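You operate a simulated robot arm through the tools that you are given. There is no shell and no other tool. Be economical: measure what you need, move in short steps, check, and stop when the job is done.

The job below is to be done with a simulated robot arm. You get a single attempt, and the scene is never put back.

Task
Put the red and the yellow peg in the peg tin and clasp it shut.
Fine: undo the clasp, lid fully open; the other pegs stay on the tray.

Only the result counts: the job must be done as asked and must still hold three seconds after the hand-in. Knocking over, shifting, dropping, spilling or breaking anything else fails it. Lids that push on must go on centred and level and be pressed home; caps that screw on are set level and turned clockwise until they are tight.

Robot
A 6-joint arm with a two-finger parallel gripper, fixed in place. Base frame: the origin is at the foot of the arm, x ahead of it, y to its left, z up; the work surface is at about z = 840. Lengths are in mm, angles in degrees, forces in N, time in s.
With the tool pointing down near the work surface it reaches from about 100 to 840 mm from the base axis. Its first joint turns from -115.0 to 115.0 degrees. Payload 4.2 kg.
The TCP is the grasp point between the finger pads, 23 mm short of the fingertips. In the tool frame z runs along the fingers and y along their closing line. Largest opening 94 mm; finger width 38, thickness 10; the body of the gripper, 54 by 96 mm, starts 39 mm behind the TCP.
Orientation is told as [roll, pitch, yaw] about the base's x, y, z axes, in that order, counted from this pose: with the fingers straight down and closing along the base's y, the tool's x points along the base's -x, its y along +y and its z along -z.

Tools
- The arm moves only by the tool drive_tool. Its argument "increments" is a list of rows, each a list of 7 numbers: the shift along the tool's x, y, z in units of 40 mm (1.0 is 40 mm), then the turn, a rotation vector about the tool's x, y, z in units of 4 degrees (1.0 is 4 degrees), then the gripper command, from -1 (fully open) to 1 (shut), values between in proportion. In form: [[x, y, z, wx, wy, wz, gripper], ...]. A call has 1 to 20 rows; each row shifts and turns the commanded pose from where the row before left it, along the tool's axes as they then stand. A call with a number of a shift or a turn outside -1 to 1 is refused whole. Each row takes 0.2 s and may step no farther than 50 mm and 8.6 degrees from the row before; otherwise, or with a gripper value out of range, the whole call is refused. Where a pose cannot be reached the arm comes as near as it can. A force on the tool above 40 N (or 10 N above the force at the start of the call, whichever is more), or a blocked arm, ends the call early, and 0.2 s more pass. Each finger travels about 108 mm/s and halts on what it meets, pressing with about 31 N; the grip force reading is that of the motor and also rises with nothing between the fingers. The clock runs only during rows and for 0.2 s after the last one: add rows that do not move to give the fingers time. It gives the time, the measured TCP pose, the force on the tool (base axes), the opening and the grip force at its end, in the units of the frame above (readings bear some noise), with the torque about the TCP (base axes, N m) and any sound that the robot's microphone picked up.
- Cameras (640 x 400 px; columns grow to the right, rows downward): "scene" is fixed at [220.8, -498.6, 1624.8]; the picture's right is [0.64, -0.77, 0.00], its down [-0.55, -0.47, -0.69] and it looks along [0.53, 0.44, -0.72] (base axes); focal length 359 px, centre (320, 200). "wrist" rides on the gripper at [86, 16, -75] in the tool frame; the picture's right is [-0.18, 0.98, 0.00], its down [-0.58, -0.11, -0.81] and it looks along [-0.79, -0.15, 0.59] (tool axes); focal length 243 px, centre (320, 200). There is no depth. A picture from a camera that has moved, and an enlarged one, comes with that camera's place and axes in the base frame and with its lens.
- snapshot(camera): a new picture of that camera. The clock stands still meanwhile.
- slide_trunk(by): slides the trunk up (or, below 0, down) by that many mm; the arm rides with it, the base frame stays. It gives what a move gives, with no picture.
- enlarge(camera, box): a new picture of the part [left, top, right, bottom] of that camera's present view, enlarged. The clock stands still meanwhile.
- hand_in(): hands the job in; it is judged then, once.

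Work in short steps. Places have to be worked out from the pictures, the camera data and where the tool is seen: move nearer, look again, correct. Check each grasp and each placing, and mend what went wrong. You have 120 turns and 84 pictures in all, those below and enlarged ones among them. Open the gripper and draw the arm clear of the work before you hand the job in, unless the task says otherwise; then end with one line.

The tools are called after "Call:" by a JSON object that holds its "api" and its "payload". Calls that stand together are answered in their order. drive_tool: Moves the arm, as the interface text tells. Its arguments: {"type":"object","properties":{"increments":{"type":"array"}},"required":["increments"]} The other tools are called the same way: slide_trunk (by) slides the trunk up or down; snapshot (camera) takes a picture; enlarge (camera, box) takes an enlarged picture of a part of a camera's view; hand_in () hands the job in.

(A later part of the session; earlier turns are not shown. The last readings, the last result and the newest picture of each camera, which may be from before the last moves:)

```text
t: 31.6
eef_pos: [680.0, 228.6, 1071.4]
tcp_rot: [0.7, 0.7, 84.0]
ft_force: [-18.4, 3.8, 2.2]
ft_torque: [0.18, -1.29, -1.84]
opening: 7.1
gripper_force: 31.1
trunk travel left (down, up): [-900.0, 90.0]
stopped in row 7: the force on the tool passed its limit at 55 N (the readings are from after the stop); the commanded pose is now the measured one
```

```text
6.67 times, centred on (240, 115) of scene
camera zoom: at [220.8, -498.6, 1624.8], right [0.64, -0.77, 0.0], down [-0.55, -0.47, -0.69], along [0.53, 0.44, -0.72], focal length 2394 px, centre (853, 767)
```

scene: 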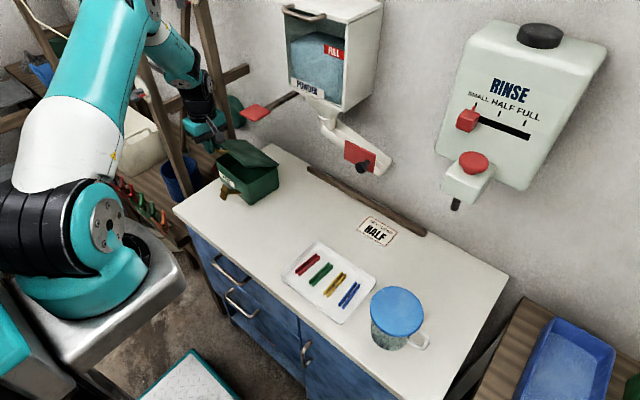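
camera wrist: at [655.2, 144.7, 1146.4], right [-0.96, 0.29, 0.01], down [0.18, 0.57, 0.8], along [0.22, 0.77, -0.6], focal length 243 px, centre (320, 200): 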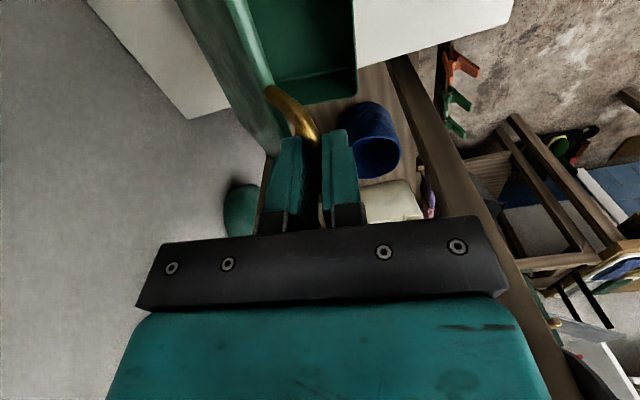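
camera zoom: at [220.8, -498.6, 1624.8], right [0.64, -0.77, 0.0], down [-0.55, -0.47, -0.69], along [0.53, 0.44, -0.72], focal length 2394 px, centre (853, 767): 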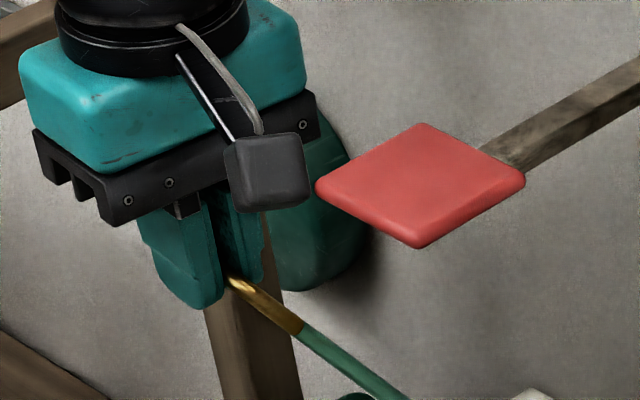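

The force and torque fit the wrist camera touching the red paddle at about (690, 145, 1130). The paddle has not visibly moved. I back off along the arc to about 30°.

Call:
{"api": "drive_tool", "payload": {"increments": [[0, 0.12, 0.08, 0, 0, 0, 1], [0, 0.244, 0.205, 0, 0, 0, 1], [0, 0.234, 0.234, 0, 0, 0, 1], [0, 0.213, 0.254, 0, 0, 0, 1], [0, 0.19, 0.272, 0, 0, 0, 1], [0, 0.165, 0.287, 0, 0, 0, 1]]}}

Call:
{"api": "snapshot", "payload": {"camera": "scene"}}

```text
t: 33.0
eef_pos: [634.7, 232.9, 1017.0]
tcp_rot: [0.7, 0.6, 84.0]
ft_force: [-1.6, 2.9, 0.3]
ft_torque: [0.19, -0.1, 0.15]
opening: 7.2
gripper_force: 30.8
trunk travel left (down, up): [-900.0, 90.0]
```

```text
42 pictures are left
```

scene: 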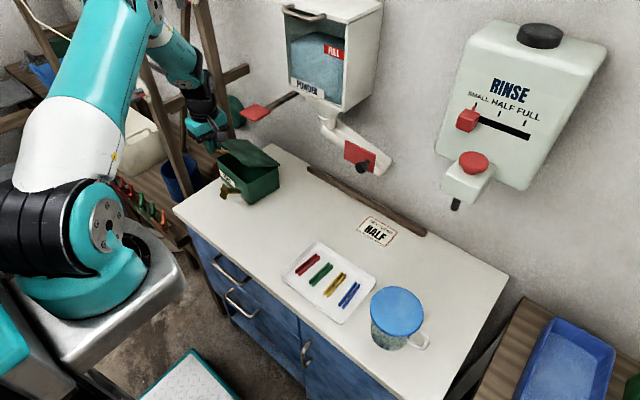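

The paddle is unmoved at about x 676–731, y 84–144, z 1135, and no powder has spilled. I check whether the lid holds itself at about 30° by opening the fingers slightly.

Call:
{"api": "drive_tool", "payload": {"increments": [[0, 0, 0, 0, 0, 0, 0.72], [0, 0, 0, 0, 0, 0, 0.72], [0, 0, 0, 0, 0, 0, 0.72]]}}

Call:
{"api": "enlarge", "payload": {"camera": "scene", "box": [180, 110, 300, 210]}}

```text
t: 33.8
eef_pos: [635.6, 232.2, 1017.2]
tcp_rot: [0.6, 0.6, 83.8]
ft_force: [0.0, 0.9, -0.9]
ft_torque: [0.0, -0.01, -0.03]
opening: 13.2
gripper_force: 0.0
trunk travel left (down, up): [-900.0, 90.0]
```

```text
4.00 times, centred on (240, 160) of scene
camera zoom: at [220.8, -498.6, 1624.8], right [0.64, -0.77, 0.0], down [-0.55, -0.47, -0.69], along [0.53, 0.44, -0.72], focal length 1436 px, centre (640, 360)
```

zoom: 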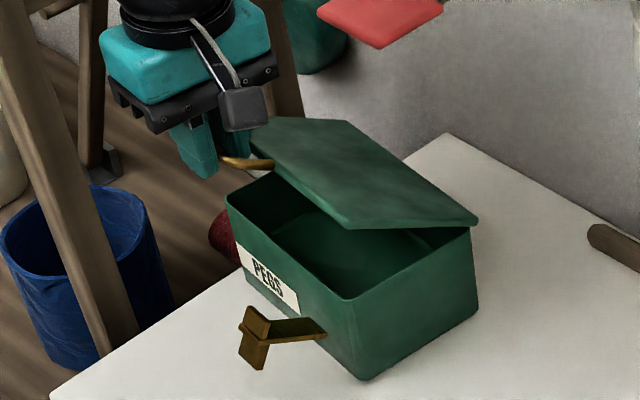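

The lid holds itself by friction. I regrip and take it to about 50°, which keeps the camera clear of the paddle, then release and lift out.

Call:
{"api": "drive_tool", "payload": {"increments": [[0, 0, 0, 0, 0, 0, 1], [0, 0, 0, 0, 0, 0, 1], [0, -0.178, -0.28, 0, 0, 0, 1], [0, -0.202, -0.263, 0, 0, 0, 1], [0, -0.224, -0.244, 0, 0, 0, 1], [0, -0.244, -0.224, 0, 0, 0, 1], [0, 0, 0, 0, 0, 0, 0.6], [0, 0, 0, 0, 0, 0, 0.4], [0, 0.1, -0.5, 0, 0, 0, 0.4], [0, 0.5, -0.5, 0, 0, 0, 0.4], [0, 0.9, 0, 0, 0, 0, 0.4]]}}

Call:
{"api": "enlarge", "payload": {"camera": "scene", "box": [180, 80, 320, 210]}}

```text
t: 36.2
eef_pos: [611.6, 236.2, 1096.8]
tcp_rot: [0.6, 0.6, 83.9]
ft_force: [0.3, 0.1, -0.1]
ft_torque: [0.0, 0.04, -0.02]
opening: 28.1
gripper_force: 0.0
trunk travel left (down, up): [-900.0, 90.0]
```

```text
3.08 times, centred on (250, 145) of scene
camera zoom: at [220.8, -498.6, 1624.8], right [0.64, -0.77, 0.0], down [-0.55, -0.47, -0.69], along [0.53, 0.44, -0.72], focal length 1105 px, centre (535, 369)
```

zoom: 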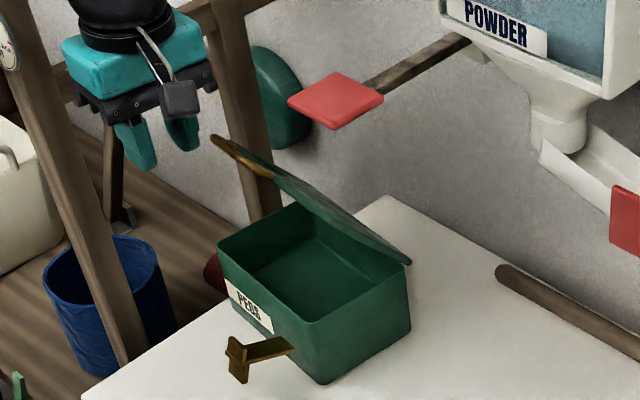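

The lid stays at about 50°. I turn the tool back to yaw ≈ −5.5°, putting the camera on the robot side and away from the paddle, and close the fingers to push the bar up and back.

Call:
{"api": "drive_tool", "payload": {"increments": [[0.1, 0.3, 0, 0, 0, 1, 1], [0, 0, 0, 0, 0, 1, 1], [0, 0, 0, 0, 0, 1, 1], [0, 0, 0, 0, 0, 1, 1], [0, 0, 0, 0, 0, 1, 1], [0, 0, 0, 0, 0, 1, 1], [0, 0, 0, 0, 0, 1, 1], [0, 0, 0, 0, 0, 1, 1], [0, 0, 0, 0, 0, 1, 1], [0, 0, 0, 0, 0, 1, 1], [0, 0, 0, 0, 0, 1, 1], [0, 0, 0, 0, 0, 1, 1], [0, 0, 0, 0, 0, 1, 1], [0, 0, 0, 0, 0, 1, 1], [0, 0, 0, 0, 0, 1, 1], [0, 0, 0, 0, 0, 1, 1], [0, 0, 0, 0, 0, 1, 1], [0, 0, 0, 0, 0, 1, 1], [0, 0, 0, 0, 0, 1, 1], [0, 0, 0, 0, 0, 1, 1]]}}

Call:
{"api": "drive_tool", "payload": {"increments": [[0, 0, 0, 0, 0, 1, 1], [0, 0, 0, 0, 0, 1, 1], [0, 0, 0, 0, 0, 0.35, 1], [0, 0, 0, 0, 0, 0, 1]]}}

Call:
{"api": "snapshot", "payload": {"camera": "wrist"}}

```text
t: 40.4
eef_pos: [598.5, 233.8, 1096.9]
tcp_rot: [-0.5, 0.8, 3.9]
ft_force: [-0.5, 0.2, -0.2]
ft_torque: [-0.01, 0.02, 0.01]
opening: 0.1
gripper_force: 31.3
trunk travel left (down, up): [-900.0, 90.0]
```

```text
t: 41.4
eef_pos: [598.9, 233.1, 1097.3]
tcp_rot: [-0.6, 0.8, -5.5]
ft_force: [0.0, 0.0, 0.0]
ft_torque: [0.0, 0.01, 0.0]
opening: 0.1
gripper_force: 30.6
trunk travel left (down, up): [-900.0, 90.0]
```

```text
39 pictures are left
camera wrist: at [514.0, 257.7, 1174.0], right [0.28, 0.96, -0.01], down [0.58, -0.16, 0.8], along [0.77, -0.23, -0.6], focal length 243 px, centre (320, 200)
```

wrist: 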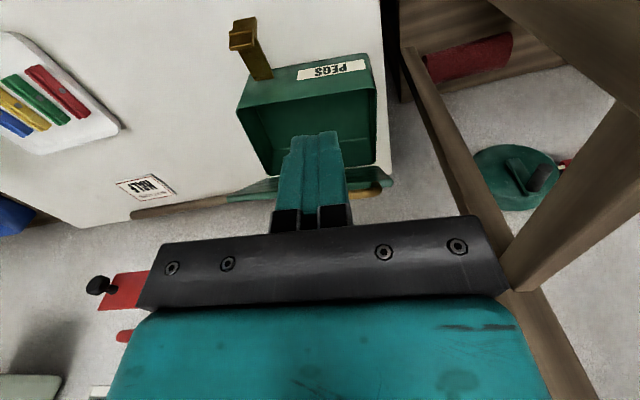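

Now I lower to z≈1035 in front of the handle bar at about (667, 232, 1044) and push it along the arc.

Call:
{"api": "drive_tool", "payload": {"increments": [[0, 0, 0.775, 0, 0, 0, 1], [0, 0, 0.775, 0, 0, 0, 1], [-0.9, 0, 0, 0, 0, 0, 1], [-0.25, 0, 0, 0, 0, 0, 1], [-0.263, 0, -0.202, 0, 0, 0, 1], [-0.28, 0, -0.178, 0, 0, 0, 1], [-0.294, 0, -0.153, 0, 0, 0, 1], [-0.306, 0, -0.127, 0, 0, 0, 1]]}}

Call:
{"api": "enlarge", "payload": {"camera": "scene", "box": [180, 80, 320, 210]}}

```text
t: 43.2
eef_pos: [691.0, 223.7, 1061.1]
tcp_rot: [-0.6, 0.7, -5.3]
ft_force: [0.0, -0.7, -0.2]
ft_torque: [0.05, -0.02, 0.02]
opening: 0.0
gripper_force: 30.7
trunk travel left (down, up): [-900.0, 90.0]
```

```text
3.08 times, centred on (250, 145) of scene
camera zoom: at [220.8, -498.6, 1624.8], right [0.64, -0.77, 0.0], down [-0.55, -0.47, -0.69], along [0.53, 0.44, -0.72], focal length 1105 px, centre (535, 369)
```

zoom: 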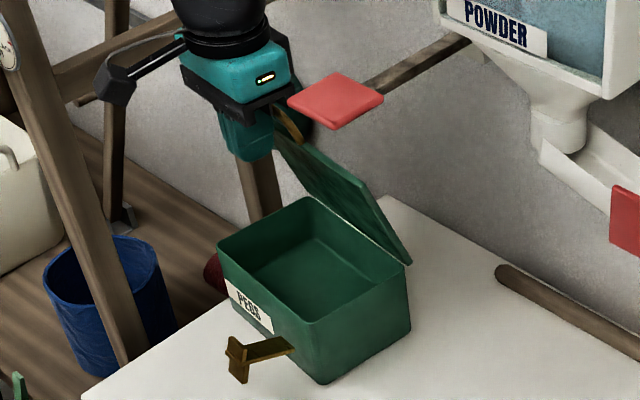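

It works: the lid is at about 70° and the paddle is clear. I continue to about 95°.

Call:
{"api": "drive_tool", "payload": {"increments": [[-0.316, 0, -0.0996, 0, 0, 0, 1], [-0.324, 0, -0.0718, 0, 0, 0, 1], [-0.328, 0, -0.0433, 0, 0, 0, 1], [-0.331, 0, 0, 0, 0, 0, 1], [-0.331, 0, 0, 0, 0, 0, 1]]}}

Call:
{"api": "enlarge", "payload": {"camera": "scene", "box": [180, 80, 320, 210]}}

```text
t: 44.4
eef_pos: [754.6, 218.0, 1068.3]
tcp_rot: [-0.6, 0.8, -5.3]
ft_force: [0.5, 0.8, 0.3]
ft_torque: [-0.01, -0.04, 0.0]
opening: 0.0
gripper_force: 31.3
trunk travel left (down, up): [-900.0, 90.0]
```

```text
3.08 times, centred on (250, 145) of scene
camera zoom: at [220.8, -498.6, 1624.8], right [0.64, -0.77, 0.0], down [-0.55, -0.47, -0.69], along [0.53, 0.44, -0.72], focal length 1105 px, centre (535, 369)
```

zoom: 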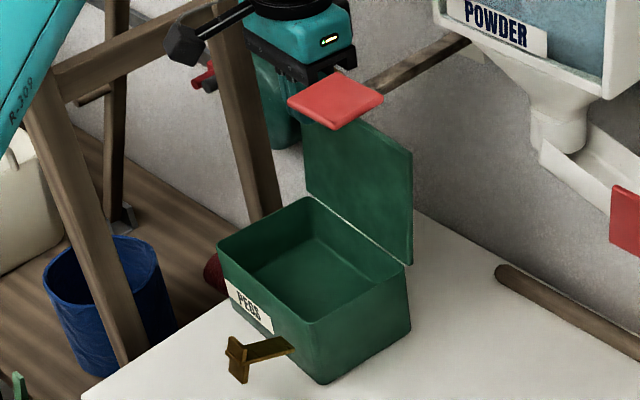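

The lid is open past vertical. I back away on the robot side, then move above the red peg at about (594, −148) for a look, opening the fingers.

Call:
{"api": "drive_tool", "payload": {"increments": [[0.97, 0, 0, 0, 0, 0, 1], [0.97, 0, 0, 0, 0, 0, 1], [0.97, 0, 0, 0, 0, 0, 1], [0.97, 0, 0, 0, 0, 0, 1], [0.97, 0, 0, 0, 0, 0, 1], [-0.18, -0.95, 0.25, 0, 0, 0, 1], [-0.18, -0.95, 0.25, 0, 0, 0, 1], [-0.18, -0.95, 0.25, 0, 0, 0, 0.2], [-0.18, -0.95, 0.25, 0, 0, 0, 0.2], [-0.18, -0.95, 0.25, 0, 0, 0, 0.2], [-0.18, -0.95, 0.25, 0, 0, 0, 0.2], [-0.18, -0.95, 0.25, 0, 0, 0, 0.2], [-0.18, -0.95, 0.25, 0, 0, 0, 0.2], [-0.18, -0.95, 0.25, 0, 0, 0, 0.2], [-0.18, -0.95, 0.25, 0, 0, 0, 0.2]]}}

Call:
{"api": "snapshot", "payload": {"camera": "wrist"}}

Call:
{"api": "snapshot", "payload": {"camera": "scene"}}

```text
t: 47.6
eef_pos: [595.6, -151.6, 974.9]
tcp_rot: [-0.6, 0.7, -5.4]
ft_force: [-0.3, 0.2, 0.2]
ft_torque: [-0.02, -0.03, 0.02]
opening: 37.5
gripper_force: 0.1
trunk travel left (down, up): [-900.0, 90.0]
```

```text
36 pictures are left
camera wrist: at [510.9, -127.3, 1051.3], right [0.28, 0.96, -0.01], down [0.58, -0.16, 0.8], along [0.77, -0.23, -0.6], focal length 243 px, centre (320, 200)
```

wrist: 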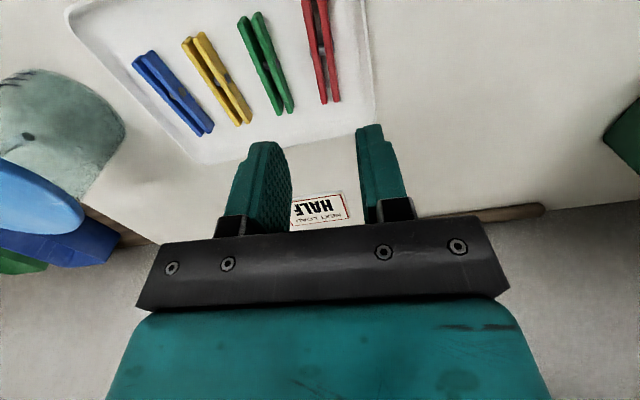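

```text
35 pictures are left
```

scene: 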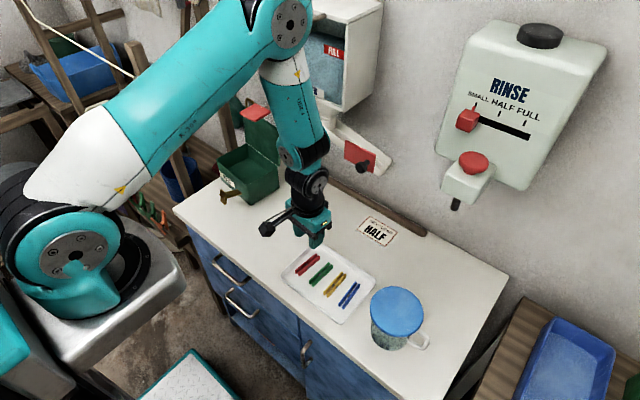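

The red peg lies along yaw ≈ −5.6°, centred near (591, −151), so the tool is already aligned. I lower towards it.

Call:
{"api": "drive_tool", "payload": {"increments": [[0.05, 0.02, 0.7, 0, 0, 0, 0.2], [0.05, 0, 0.7, 0, 0, 0, 0.2], [0, 0, 0.7, 0, 0, 0, 0.2]]}}

Call:
{"api": "snapshot", "payload": {"camera": "wrist"}}

Call:
{"api": "enlarge", "payload": {"camera": "scene", "box": [270, 220, 350, 290]}}

```text
t: 48.4
eef_pos: [589.2, -150.9, 892.0]
tcp_rot: [-0.5, 0.6, -5.3]
ft_force: [1.2, 0.3, -0.4]
ft_torque: [0.01, -0.01, 0.02]
opening: 37.3
gripper_force: 0.0
trunk travel left (down, up): [-900.0, 90.0]
```

```text
34 pictures are left
camera wrist: at [505.3, -125.4, 968.0], right [0.28, 0.96, -0.01], down [0.58, -0.16, 0.8], along [0.77, -0.23, -0.6], focal length 243 px, centre (320, 200)
```

wrist: 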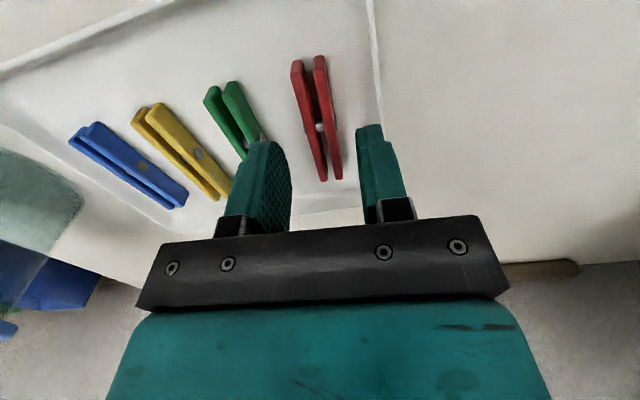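

```text
5.71 times, centred on (310, 255) of scene
camera zoom: at [220.8, -498.6, 1624.8], right [0.64, -0.77, 0.0], down [-0.55, -0.47, -0.69], along [0.53, 0.44, -0.72], focal length 2052 px, centre (377, -114)
```

zoom: 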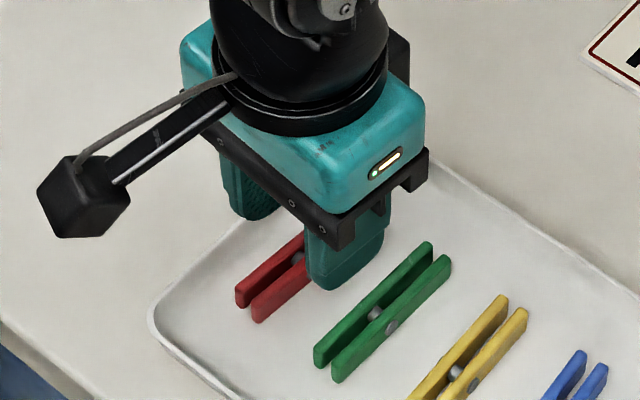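

It is aligned. I narrow to 30 mm, lower to z≈868 and grip.

Call:
{"api": "drive_tool", "payload": {"increments": [[0, 0.03, 0, 0, 0, 0, 0.36], [0, 0, 0.3, 0, 0, 0, 0.36], [0, 0, 0.2, 0, 0, 0, 0.36], [0, 0, 0.1, 0, 0, 0, 0.36], [0, 0, 0, 0, 0, 0, 0.6], [0, 0, 0, 0, 0, 0, 1], [0, 0, 0, 0, 0, 0, 1]]}}

```text
t: 50.0
eef_pos: [590.1, -149.5, 866.6]
tcp_rot: [-0.6, 0.7, -5.5]
ft_force: [1.0, 1.0, 3.1]
ft_torque: [0.06, -0.04, 0.04]
opening: 14.0
gripper_force: 31.1
trunk travel left (down, up): [-900.0, 90.0]
```

The opening stopped at 14 mm, so the peg is held. I lift and check.

Call:
{"api": "drive_tool", "payload": {"increments": [[0, 0, -0.25, 0, 0, 0, 1], [0, 0, -0.5, 0, 0, 0, 1], [0, 0, -1, 0, 0, 0, 1], [0, 0, -1, 0, 0, 0, 1], [0, 0, -1, 0, 0, 0, 1]]}}

Call:
{"api": "snapshot", "payload": {"camera": "wrist"}}

Call:
{"api": "enlarge", "payload": {"camera": "scene", "box": [200, 80, 320, 210]}}

```text
t: 51.2
eef_pos: [590.7, -147.3, 1017.8]
tcp_rot: [-0.6, 0.7, -5.4]
ft_force: [-0.3, 0.0, 0.7]
ft_torque: [0.01, -0.01, 0.02]
opening: 14.1
gripper_force: 31.1
trunk travel left (down, up): [-900.0, 90.0]
```

```text
32 pictures are left
camera wrist: at [506.5, -123.6, 1093.4], right [0.28, 0.96, -0.01], down [0.58, -0.16, 0.8], along [0.77, -0.23, -0.6], focal length 243 px, centre (320, 200)
```

wrist: 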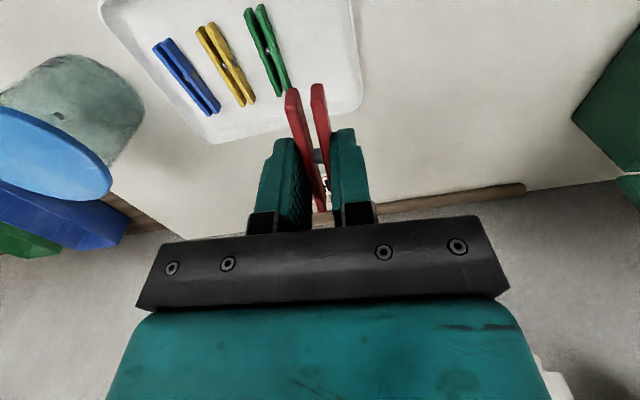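

```text
3.08 times, centred on (260, 145) of scene
camera zoom: at [220.8, -498.6, 1624.8], right [0.64, -0.77, 0.0], down [-0.55, -0.47, -0.69], along [0.53, 0.44, -0.72], focal length 1105 px, centre (505, 369)
```

zoom: 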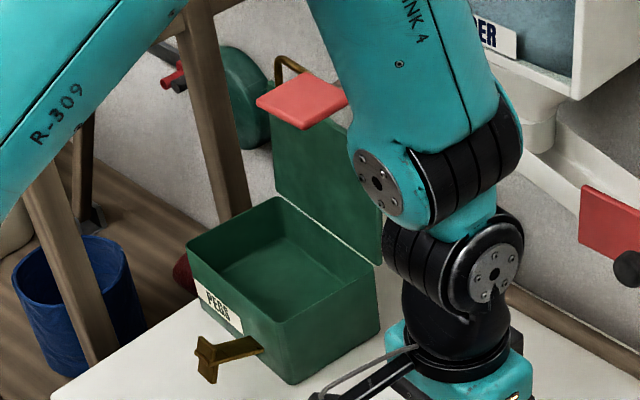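

The red peg is held well. The tin's interior centre is about (710, 193). I carry the peg on the robot side at a safe height, over to (706, 235).

Call:
{"api": "drive_tool", "payload": {"increments": [[0.168, 0.978, -0.125, 0, 0, 0, 1], [0.168, 0.978, -0.125, 0, 0, 0, 1], [0.168, 0.978, -0.125, 0, 0, 0, 1], [0.168, 0.978, -0.125, 0, 0, 0, 1], [0.168, 0.978, -0.125, 0, 0, 0, 1], [0.168, 0.978, -0.125, 0, 0, 0, 1], [0.168, 0.978, -0.125, 0, 0, 0, 1], [0.168, 0.978, -0.125, 0, 0, 0, 1], [0.168, 0.978, -0.125, 0, 0, 0, 1], [0.168, 0.978, -0.125, 0, 0, 0, 1], [-0.92, 0, 0, 0, 0, 0, 1], [-0.92, 0, 0, 0, 0, 0, 1], [-0.92, 0, 0, 0, 0, 0, 1], [-0.7, 0, 0, 0, 0, 0, 1], [0, 0, 0, 0, 0, 0, 1]]}}

Call:
{"api": "snapshot", "payload": {"camera": "wrist"}}

Call:
{"api": "enlarge", "payload": {"camera": "scene", "box": [180, 50, 340, 210]}}

```text
t: 54.4
eef_pos: [699.4, 236.2, 1060.8]
tcp_rot: [-0.6, 0.7, -5.4]
ft_force: [-0.6, -0.2, -0.5]
ft_torque: [0.02, 0.0, 0.02]
opening: 14.3
gripper_force: 31.0
trunk travel left (down, up): [-900.0, 90.0]
```

```text
30 pictures are left
camera wrist: at [614.8, 259.5, 1138.1], right [0.28, 0.96, -0.01], down [0.58, -0.16, 0.8], along [0.77, -0.23, -0.6], focal length 243 px, centre (320, 200)
```

wrist: 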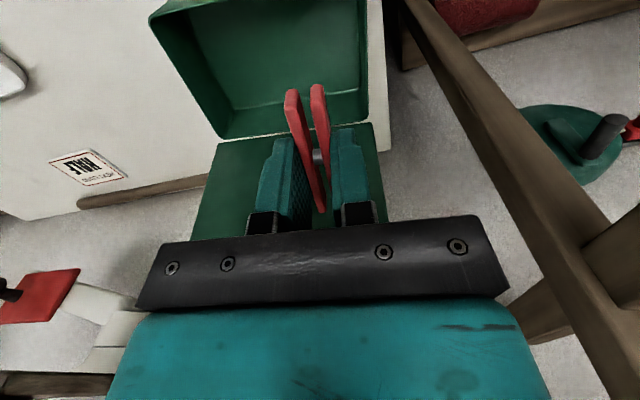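

```text
2.50 times, centred on (260, 130) of scene
camera zoom: at [220.8, -498.6, 1624.8], right [0.64, -0.77, 0.0], down [-0.55, -0.47, -0.69], along [0.53, 0.44, -0.72], focal length 898 px, centre (470, 375)
```

zoom: 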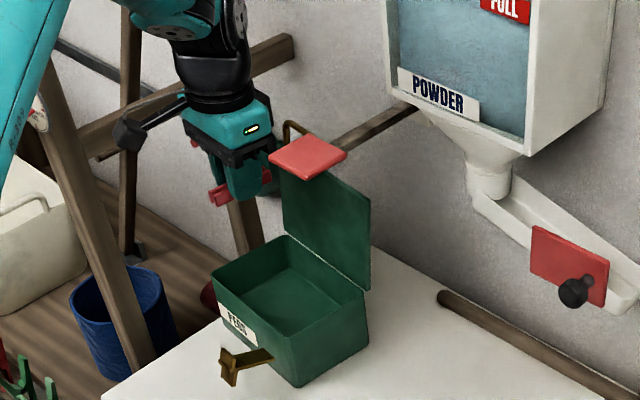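

It clears everything. I shift 11 mm further in and lower into the tin in steps.

Call:
{"api": "drive_tool", "payload": {"increments": [[-0.27, 0, 0.5, 0, 0, 0, 1], [0, 0, 0.9, 0, 0, 0, 1], [0, 0, 0.9, 0, 0, 0, 1], [0, 0, 0.9, 0, 0, 0, 1], [0, 0, 0.6, 0, 0, 0, 1], [0, 0, 0.4, 0, 0, 0, 1]]}}

Call:
{"api": "snapshot", "payload": {"camera": "wrist"}}

Call:
{"api": "enlarge", "payload": {"camera": "scene", "box": [180, 80, 320, 210]}}

```text
t: 55.8
eef_pos: [708.6, 232.4, 896.6]
tcp_rot: [-0.7, 0.6, -5.4]
ft_force: [-5.8, -4.0, 13.6]
ft_torque: [0.07, -0.12, 0.0]
opening: 14.0
gripper_force: 30.8
trunk travel left (down, up): [-900.0, 90.0]
```

```text
28 pictures are left
camera wrist: at [624.4, 257.3, 972.4], right [0.28, 0.96, -0.01], down [0.58, -0.16, 0.8], along [0.77, -0.23, -0.6], focal length 243 px, centre (320, 200)
```

wrist: 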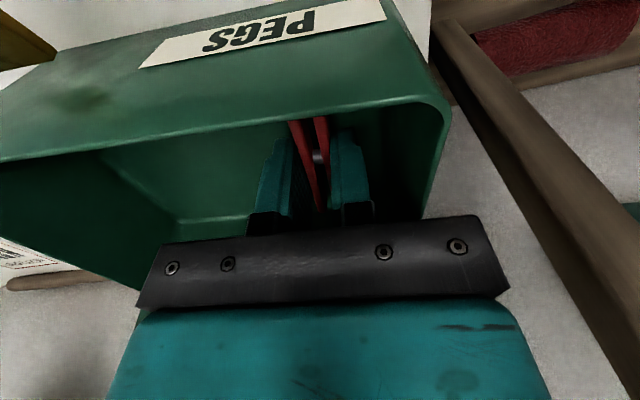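

```text
3.08 times, centred on (250, 145) of scene
camera zoom: at [220.8, -498.6, 1624.8], right [0.64, -0.77, 0.0], down [-0.55, -0.47, -0.69], along [0.53, 0.44, -0.72], focal length 1105 px, centre (535, 369)
```

zoom: 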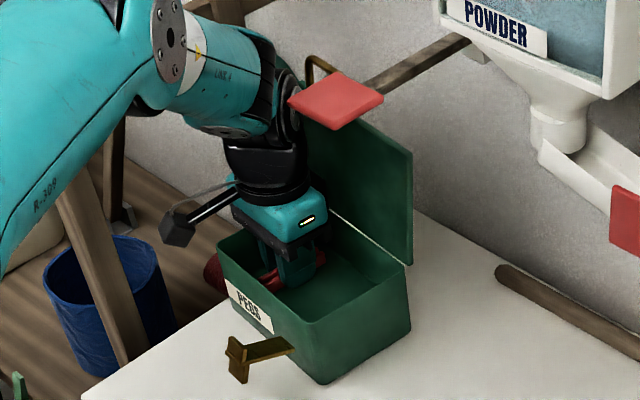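

The reading of 13 N with almost no torque means the peg is on the tin's floor. I ease up a little, release with a modest opening and lift straight out.

Call:
{"api": "drive_tool", "payload": {"increments": [[0, 0, -0.12, 0, 0, 0, 1], [0, 0, 0, 0, 0, 0, 0.6], [0, 0, 0, 0, 0, 0, 0.45], [0, 0, 0, 0, 0, 0, 0.45], [0, 0, -0.5, 0, 0, 0, 0.45], [0, 0, -0.9, 0, 0, 0, 0.45], [0, 0, -0.9, 0, 0, 0, 0.45], [0, 0, -0.9, 0, 0, 0, 0.45], [0, 0, -0.9, 0, 0, 0, 0.45], [0.9, 0, 0, 0, 0, 0, 0.45], [0.9, 0, 0, 0, 0, 0, 0.45], [0.9, 0, 0, 0, 0, 0, 0.45]]}}

Call:
{"api": "snapshot", "payload": {"camera": "wrist"}}

Call:
{"api": "enlarge", "payload": {"camera": "scene", "box": [180, 80, 320, 210]}}

```text
t: 58.4
eef_pos: [603.0, 244.4, 1063.6]
tcp_rot: [-0.6, 0.6, -5.5]
ft_force: [0.3, -0.4, 0.0]
ft_torque: [0.01, 0.0, -0.03]
opening: 25.9
gripper_force: 0.0
trunk travel left (down, up): [-900.0, 90.0]
```

```text
26 pictures are left
camera wrist: at [518.2, 269.2, 1140.2], right [0.28, 0.96, -0.01], down [0.58, -0.16, 0.8], along [0.77, -0.23, -0.6], focal length 243 px, centre (320, 200)
```

wrist: 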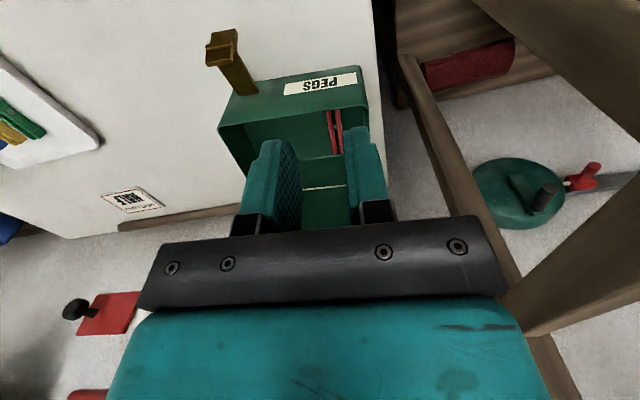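

```text
3.08 times, centred on (250, 145) of scene
camera zoom: at [220.8, -498.6, 1624.8], right [0.64, -0.77, 0.0], down [-0.55, -0.47, -0.69], along [0.53, 0.44, -0.72], focal length 1105 px, centre (535, 369)
```

zoom: 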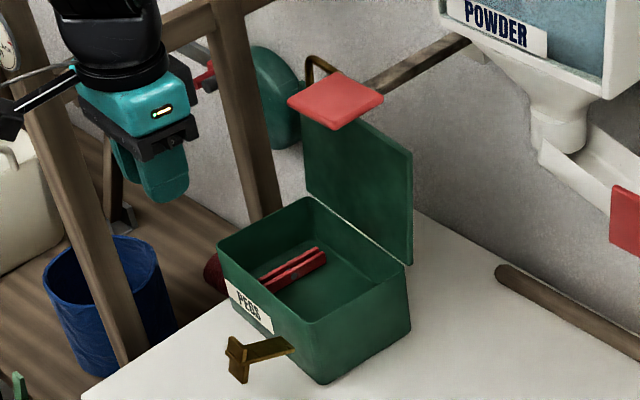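

The red peg lies flat in the tin. Now the yellow peg, at about (588, −238) with yaw ≈ +3°. I travel there and look.

Call:
{"api": "drive_tool", "payload": {"increments": [[-0.062, -0.925, 0.123, 0, 0, 0, 0.36], [-0.062, -0.925, 0.123, 0, 0, 0, 0.36], [-0.062, -0.925, 0.123, 0, 0, 0, 0.36], [-0.062, -0.925, 0.123, 0, 0, 0, 0.36], [-0.062, -0.925, 0.123, 0, 0, 0, 0.36], [-0.062, -0.925, 0.123, 0, 0, 0, 0.36], [-0.062, -0.925, 0.123, 0, 0, 0, 0.36], [-0.062, -0.925, 0.123, 0, 0, 0, 0.36], [-0.062, -0.925, 0.123, 0, 0, 0, 0.36], [-0.062, -0.925, 0.123, 0, 0, 0, 0.36], [-0.062, -0.925, 0.123, 0, 0, 0, 0.36], [-0.062, -0.925, 0.123, 0, 0, 0, 0.36], [-0.062, -0.925, 0.123, 0, 0, 0, 0.36], [0, 0, 0.9, 0, 0, -1, 0.36], [0, 0, 0.9, 0, 0, -1, 0.36], [0, 0, 0.5, 0, 0, -0.15, 0.36]]}}

Call:
{"api": "snapshot", "payload": {"camera": "wrist"}}

```text
t: 61.8
eef_pos: [588.5, -238.6, 912.9]
tcp_rot: [-0.5, 0.8, 3.2]
ft_force: [1.0, -0.2, -0.1]
ft_torque: [-0.05, -0.01, 0.0]
opening: 30.2
gripper_force: 0.2
trunk travel left (down, up): [-900.0, 90.0]
```

```text
24 pictures are left
camera wrist: at [501.1, -228.0, 989.1], right [0.13, 0.99, -0.01], down [0.6, -0.07, 0.8], along [0.79, -0.11, -0.6], focal length 243 px, centre (320, 200)
```

wrist: 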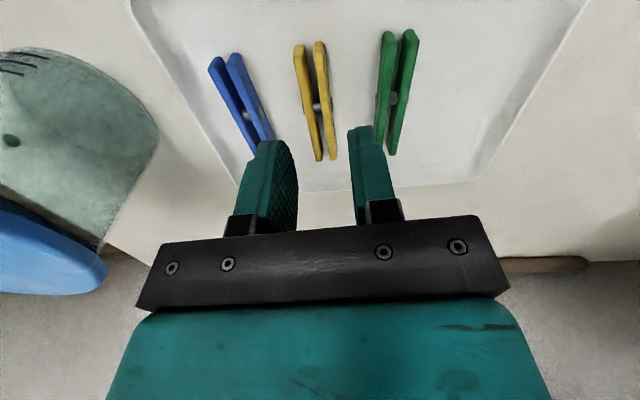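

The peg is centred near (589, −241). I make small corrections, then lower to z≈867 and grip.

Call:
{"api": "drive_tool", "payload": {"increments": [[0, -0.06, 0.3, 0, 0, 0.6, 0.36], [0, 0, 0.4, 0, 0, 0, 0.36], [0, 0, 0.3, 0, 0, 0, 0.36], [0, 0, 0.15, 0, 0, 0, 0.36], [0, 0, 0, 0, 0, 0, 0.6], [0, 0, 0, 0, 0, 0, 1], [0, 0, 0, 0, 0, 0, 1]]}}

```text
t: 63.4
eef_pos: [589.2, -240.1, 866.9]
tcp_rot: [-0.4, 0.6, 0.7]
ft_force: [1.3, 7.2, 24.6]
ft_torque: [0.32, -0.37, 0.15]
opening: 14.0
gripper_force: 31.0
trunk travel left (down, up): [-900.0, 90.0]
```

It grips at 14 mm, with the fingertips just resting on the tray. I lift gently and check.

Call:
{"api": "drive_tool", "payload": {"increments": [[0, 0, -0.1, 0, 0, 0, 1], [0, 0, -0.4, 0, 0, 0, 1], [0, 0, -0.9, 0, 0, 0, 1], [0, 0, -0.9, 0, 0, 0, 1], [0, 0, -0.9, 0, 0, 0, 1], [0, 0, -0.9, 0, 0, 0, 1], [0, 0, -0.6, 0, 0, 0.75, 1], [0, 0, 0, 0, 0, 0.75, 1]]}}

Call:
{"api": "snapshot", "payload": {"camera": "scene"}}

Call:
{"api": "snapshot", "payload": {"camera": "wrist"}}

```text
t: 65.2
eef_pos: [589.0, -240.0, 1055.9]
tcp_rot: [-0.6, 0.7, -5.3]
ft_force: [0.0, 0.3, -0.9]
ft_torque: [-0.01, 0.0, 0.03]
opening: 13.8
gripper_force: 30.3
trunk travel left (down, up): [-900.0, 90.0]
```

```text
23 pictures are left
```

scene: 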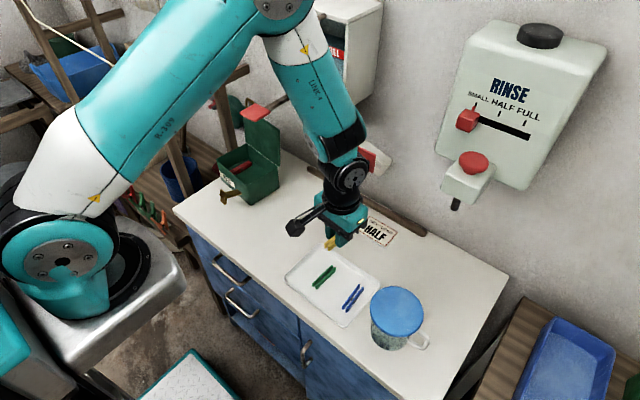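

```text
22 pictures are left
camera wrist: at [504.9, -215.7, 1130.5], right [0.27, 0.96, -0.01], down [0.58, -0.15, 0.8], along [0.77, -0.23, -0.6], focal length 243 px, centre (320, 200)
```

wrist: 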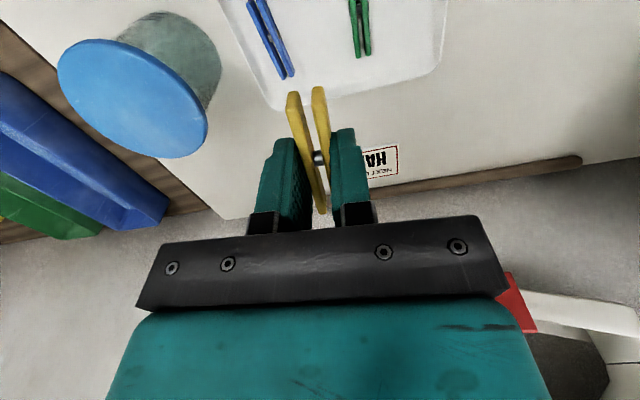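

I compare the tray's position with the start view, since it looks slightly displaced.

Call:
{"api": "enlarge", "payload": {"camera": "scene", "box": [270, 230, 390, 330]}}

```text
4.00 times, centred on (330, 280) of scene
camera zoom: at [220.8, -498.6, 1624.8], right [0.64, -0.77, 0.0], down [-0.55, -0.47, -0.69], along [0.53, 0.44, -0.72], focal length 1436 px, centre (280, -120)
```

zoom: 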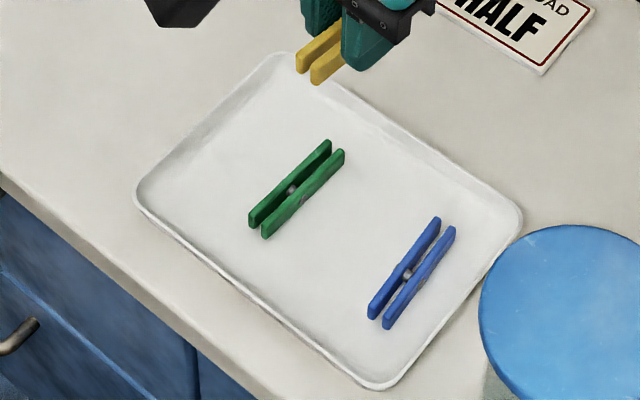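

The tray has shifted about 11 mm in −y. I will nudge it back after placing the yellow peg. I first carry the yellow peg to about (710, 215), staying clear of the paddle.

Call:
{"api": "drive_tool", "payload": {"increments": [[0.152, 0.967, 0, 0, 0, 0, 1], [0.152, 0.967, 0, 0, 0, 0, 1], [0.152, 0.967, 0, 0, 0, 0, 1], [0.152, 0.967, 0, 0, 0, 0, 1], [0.152, 0.967, 0, 0, 0, 0, 1], [0.152, 0.967, 0, 0, 0, 0, 1], [0.152, 0.967, 0, 0, 0, 0, 1], [0.152, 0.967, 0, 0, 0, 0, 1], [0.152, 0.967, 0, 0, 0, 0, 1], [0.152, 0.967, 0, 0, 0, 0, 1], [0.152, 0.967, 0, 0, 0, 0, 1], [0.152, 0.967, 0, 0, 0, 0, 1], [-0.92, 0, 0, 0, 0, 0, 1], [-0.92, 0, 0, 0, 0, 0, 1], [-0.92, 0, 0, 0, 0, 0, 1], [-0.92, 0, 0, 0, 0, 0, 1], [0, 0, 0.5, 0, 0, 0, 1]]}}

Call:
{"api": "enlarge", "payload": {"camera": "scene", "box": [180, 50, 340, 210]}}

```text
t: 68.8
eef_pos: [706.6, 216.5, 1029.4]
tcp_rot: [-0.6, 0.7, -5.2]
ft_force: [0.0, -0.4, -0.4]
ft_torque: [-0.04, 0.01, -0.02]
opening: 13.8
gripper_force: 31.4
trunk travel left (down, up): [-900.0, 90.0]
```

```text
2.50 times, centred on (260, 130) of scene
camera zoom: at [220.8, -498.6, 1624.8], right [0.64, -0.77, 0.0], down [-0.55, -0.47, -0.69], along [0.53, 0.44, -0.72], focal length 898 px, centre (470, 375)
```

zoom: 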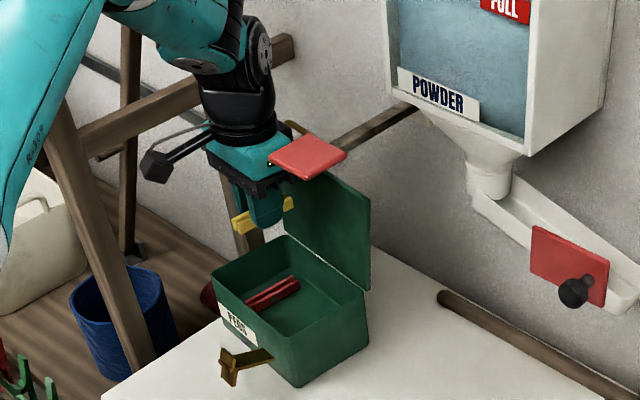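

All clear. I lower to z≈913, so the fingertips stay just above the red peg.

Call:
{"api": "drive_tool", "payload": {"increments": [[-0.08, 0, 0.8, 0, 0, 0, 1], [0, 0, 0.8, 0, 0, 0, 1], [0, 0, 0.7, 0, 0, 0, 1], [0, 0, 0.55, 0, 0, 0, 1]]}}

Call:
{"api": "snapshot", "payload": {"camera": "wrist"}}

Call:
{"api": "enlarge", "payload": {"camera": "scene", "box": [190, 80, 310, 210]}}

```text
t: 69.8
eef_pos: [708.8, 215.0, 915.1]
tcp_rot: [-0.5, 0.6, -5.3]
ft_force: [-0.6, -0.2, 0.4]
ft_torque: [0.01, -0.02, 0.01]
opening: 13.7
gripper_force: 30.7
trunk travel left (down, up): [-900.0, 90.0]
```

```text
19 pictures are left
camera wrist: at [624.8, 239.7, 990.6], right [0.27, 0.96, -0.01], down [0.58, -0.15, 0.8], along [0.77, -0.23, -0.6], focal length 243 px, centre (320, 200)
```

wrist: 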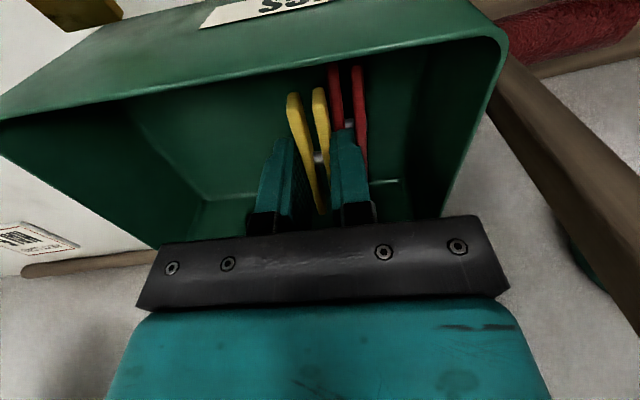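

```text
3.08 times, centred on (250, 145) of scene
camera zoom: at [220.8, -498.6, 1624.8], right [0.64, -0.77, 0.0], down [-0.55, -0.47, -0.69], along [0.53, 0.44, -0.72], focal length 1105 px, centre (535, 369)
```

zoom: 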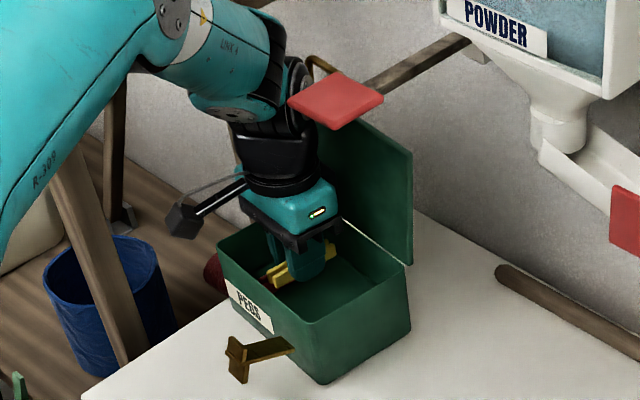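

It is well placed beside the red peg. I lower a few mm more, release gently and withdraw upward and back.

Call:
{"api": "drive_tool", "payload": {"increments": [[0, -0.08, 0.1, 0, 0, 0, 1], [0, 0, 0, 0, 0, 0, 0.65], [0, 0, 0, 0, 0, 0, 0.5], [0, 0, 0, 0, 0, 0, 0.5], [0, 0, -0.5, 0, 0, 0, 0.5], [0, 0, -0.9, 0, 0, 0, 0.5], [0, 0, -0.9, 0, 0, 0, 0.5], [0, 0, -0.9, 0, 0, 0, 0.5], [0, 0, -0.5, 0, 0, 0, 0.5], [0.9, 0.1, 0, 0, 0, 0, 0.5], [0.9, 0.1, 0, 0, 0, 0, 0.5], [0.9, 0, 0, 0, 0, 0, 0.5]]}}

Call:
{"api": "enlarge", "payload": {"camera": "scene", "box": [190, 80, 310, 210]}}

```text
t: 72.4
eef_pos: [603.1, 232.9, 1060.6]
tcp_rot: [-0.5, 0.7, -5.3]
ft_force: [0.6, 0.4, -0.1]
ft_torque: [-0.04, 0.05, -0.02]
opening: 23.6
gripper_force: 0.1
trunk travel left (down, up): [-900.0, 90.0]
```

```text
3.08 times, centred on (250, 145) of scene
camera zoom: at [220.8, -498.6, 1624.8], right [0.64, -0.77, 0.0], down [-0.55, -0.47, -0.69], along [0.53, 0.44, -0.72], focal length 1105 px, centre (535, 369)
```

zoom: 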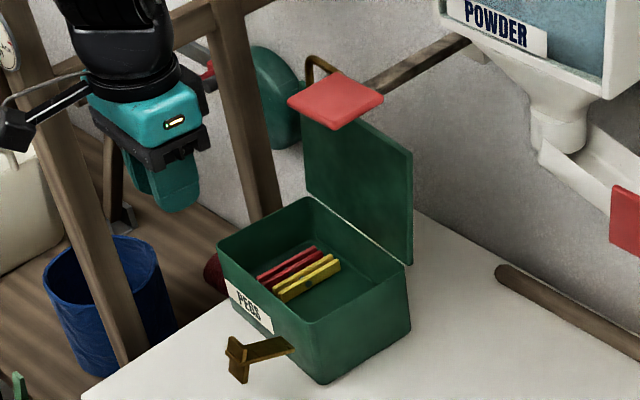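

Both pegs lie flat in the tin. To close the lid I tilt the tool by −30°, reach the closed fingers over the handle bar at about (777, 220, 1080), and hook it from behind.

Call:
{"api": "drive_tool", "payload": {"increments": [[0, 0, -0.95, 0, 0, 0, 1], [0, 0, -0.95, 0, 0, 0, 1], [0, 0, 0, 0, -1, 0, 1], [0, 0, 0, 0, -1, 0, 1], [0, 0, 0, 0, -1, 0, 1], [0, 0, 0, 0, -1, 0, 1], [0, 0, 0, 0, -1, 0, 1], [0, 0, 0, 0, -1, 0, 1], [0, 0, 0, 0, -1, 0, 1], [0, 0, 0, 0, -0.7, 0, 1], [-0.7935, 0.02, 0.5045, 0, 0, 0, 1], [-0.7935, 0.02, 0.5045, 0, 0, 0, 1], [-0.7935, 0.02, 0.5045, 0, 0, 0, 1], [-0.7935, 0.02, 0.5045, 0, 0, 0, 1]]}}

Call:
{"api": "snapshot", "payload": {"camera": "wrist"}}

Call:
{"api": "enlarge", "payload": {"camera": "scene", "box": [190, 50, 310, 150]}}

```text
t: 75.4
eef_pos: [753.9, 222.6, 1128.5]
tcp_rot: [-0.7, -30.1, -4.9]
ft_force: [0.2, 0.1, 0.1]
ft_torque: [-0.02, -0.01, -0.01]
opening: 0.0
gripper_force: 30.7
trunk travel left (down, up): [-900.0, 90.0]
```

```text
16 pictures are left
camera wrist: at [642.2, 248.2, 1150.8], right [0.25, 0.97, 0.08], down [0.09, -0.11, 0.99], along [0.96, -0.24, -0.11], focal length 243 px, centre (320, 200)
```

wrist: 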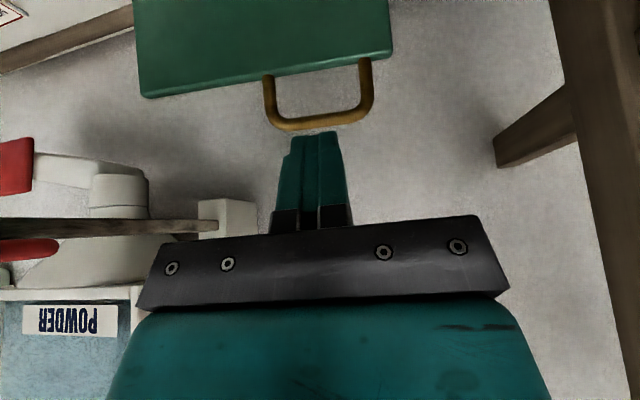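

```text
4.00 times, centred on (250, 100) of scene
camera zoom: at [220.8, -498.6, 1624.8], right [0.64, -0.77, 0.0], down [-0.55, -0.47, -0.69], along [0.53, 0.44, -0.72], focal length 1436 px, centre (600, 600)
```

zoom: 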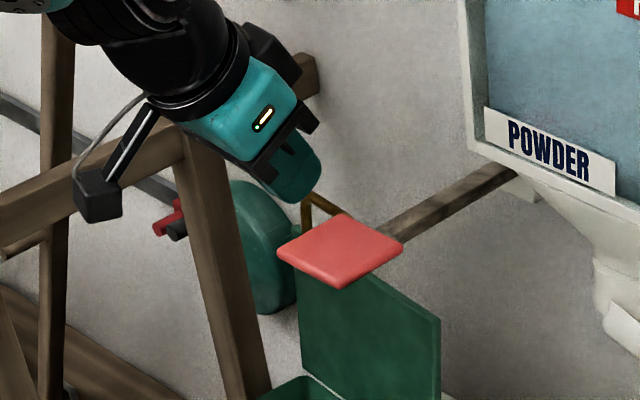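

The bar is centred ahead at about (787, 218, 1086). I raise slightly, pass over it, and descend behind it.

Call:
{"api": "drive_tool", "payload": {"increments": [[-0.125, 0, -0.2165, 0, 0, 0, 1], [-0.541, 0, 0.3125, 0, 0, 0, 1], [-0.541, 0, 0.3125, 0, 0, 0, 1], [0.194, 0, 0.335, 0, 0, 0, 1], [0.194, 0, 0.335, 0, 0, 0, 1]]}}

Call:
{"api": "snapshot", "payload": {"camera": "wrist"}}

```text
t: 76.6
eef_pos: [803.4, 216.9, 1108.9]
tcp_rot: [-0.7, -30.1, -5.0]
ft_force: [-0.1, -0.3, -0.1]
ft_torque: [0.01, 0.03, 0.03]
opening: 0.0
gripper_force: 30.7
trunk travel left (down, up): [-900.0, 90.0]
```

```text
14 pictures are left
camera wrist: at [692.4, 241.6, 1130.1], right [0.25, 0.97, 0.08], down [0.09, -0.11, 0.99], along [0.96, -0.24, -0.11], focal length 243 px, centre (320, 200)
```

wrist: 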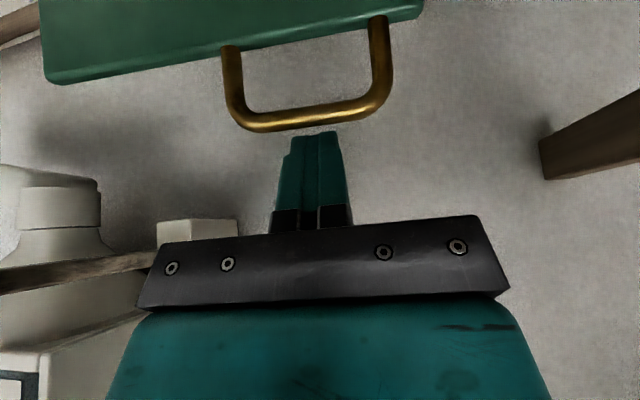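

The finger corner is about 10 mm behind the bar. I lower 8 mm more, draw forward to contact, and pull the lid along its arc about the hinge at (763, 934), first to about 70°.

Call:
{"api": "drive_tool", "payload": {"increments": [[0.1, 0, 0.173, 0, 0, 0, 1], [0.13, 0, -0.075, 0, 0, 0, 1], [0.265, 0, -0.2, 0, 0, 0, 1], [0.281, 0, -0.176, 0, 0, 0, 1], [0.296, 0, -0.151, 0, 0, 0, 1], [0.3075, 0, -0.124, 0, 0, 0, 1], [0.317, 0, -0.097, 0, 0, 0, 1], [0.3245, 0, -0.069, 0, 0, 0, 1]]}}

Call:
{"api": "enlarge", "payload": {"camera": "scene", "box": [190, 70, 310, 200]}}

```text
t: 78.4
eef_pos: [719.5, 223.1, 1093.9]
tcp_rot: [-0.7, -30.1, -4.8]
ft_force: [0.0, -0.9, 0.0]
ft_torque: [-0.05, 0.0, 0.01]
opening: 0.0
gripper_force: 30.5
trunk travel left (down, up): [-900.0, 90.0]
```

```text
3.08 times, centred on (250, 135) of scene
camera zoom: at [220.8, -498.6, 1624.8], right [0.64, -0.77, 0.0], down [-0.55, -0.47, -0.69], along [0.53, 0.44, -0.72], focal length 1105 px, centre (535, 400)
```

zoom: 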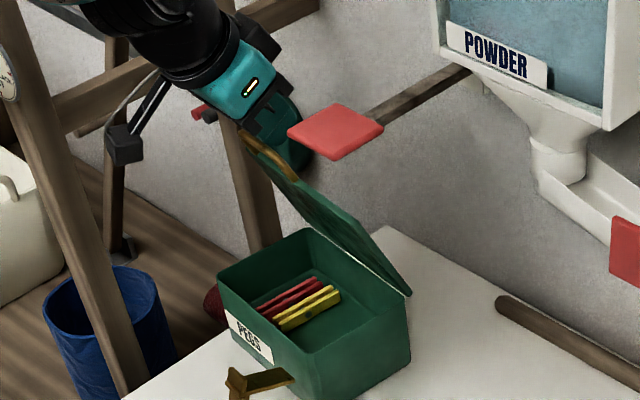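

The lid follows. I continue down the arc to about 20°.

Call:
{"api": "drive_tool", "payload": {"increments": [[0.329, 0, -0.04, 0, 0, 0, 1], [0.3315, 0, -0.012, 0, 0, 0, 1], [0.331, 0, 0.017, 0, 0, 0, 1], [0.328, 0, 0.046, 0, 0, 0, 1], [0.323, 0, 0.075, 0, 0, 0, 1], [0.3155, 0, 0.1025, 0, 0, 0, 1], [0.3055, 0, 0.13, 0, 0, 0, 1], [0.293, 0, 0.156, 0, 0, 0, 1], [0.278, 0, 0.181, 0, 0, 0, 1]]}}

Call:
{"api": "enlarge", "payload": {"camera": "scene", "box": [190, 80, 310, 210]}}

```text
t: 80.4
eef_pos: [633.4, 231.2, 1014.5]
tcp_rot: [-0.8, -30.1, -4.9]
ft_force: [0.4, 0.9, 0.3]
ft_torque: [-0.01, -0.01, 0.02]
opening: 0.0
gripper_force: 31.0
trunk travel left (down, up): [-900.0, 90.0]
```

```text
3.08 times, centred on (250, 145) of scene
camera zoom: at [220.8, -498.6, 1624.8], right [0.64, -0.77, 0.0], down [-0.55, -0.47, -0.69], along [0.53, 0.44, -0.72], focal length 1105 px, centre (535, 369)
```

zoom: 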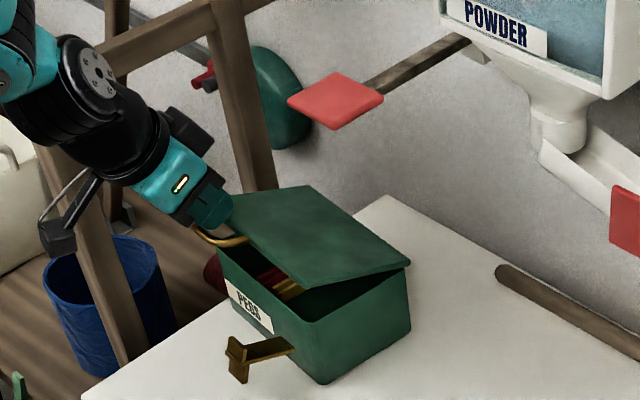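

The lid is at about 22°. I lift off the bar, move over the lid's front part and press it down.

Call:
{"api": "drive_tool", "payload": {"increments": [[-0.375, 0, -0.65, 0, 0, 0, 1], [-0.974, -0.3, 0.5625, 0, 0, 0, 1], [0.169, 0, 0.292, 0, 0, 0, 1], [0.169, 0, 0.292, 0, 0, 0, 1], [0.169, 0, 0.292, 0, 0, 0, 1], [0.169, 0, 0.292, 0, 0, 0, 1], [0.169, 0, 0.292, 0, 0, 0, 1], [0.1, 0, 0.173, 0, 0, 0, 1], [0.1, 0, 0.173, 0, 0, 0, 1], [0.05, 0, 0.086, 0, 0, 0, 1]]}}

Call:
{"api": "enlarge", "payload": {"camera": "scene", "box": [190, 80, 310, 210]}}

```text
t: 82.4
eef_pos: [680.7, 216.2, 966.4]
tcp_rot: [-0.4, -30.7, -5.0]
ft_force: [-8.9, -1.6, 28.1]
ft_torque: [-0.07, 0.42, 0.01]
opening: 0.3
gripper_force: 30.8
trunk travel left (down, up): [-900.0, 90.0]
stopped in row 10: the force on the tool passed its limit at 46 N (the readings are from after the stop); the commanded pose is now the measured one
```

```text
3.08 times, centred on (250, 145) of scene
camera zoom: at [220.8, -498.6, 1624.8], right [0.64, -0.77, 0.0], down [-0.55, -0.47, -0.69], along [0.53, 0.44, -0.72], focal length 1105 px, centre (535, 369)
```

zoom: 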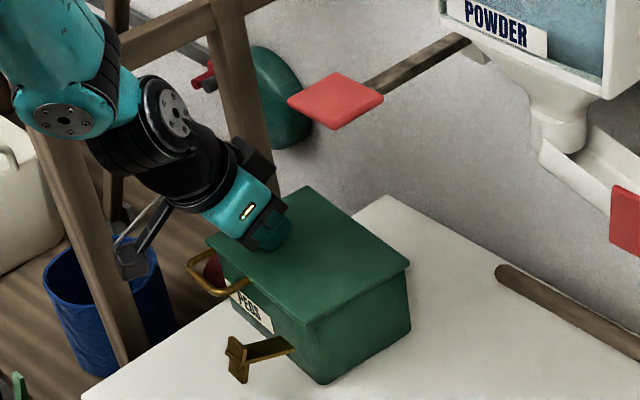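

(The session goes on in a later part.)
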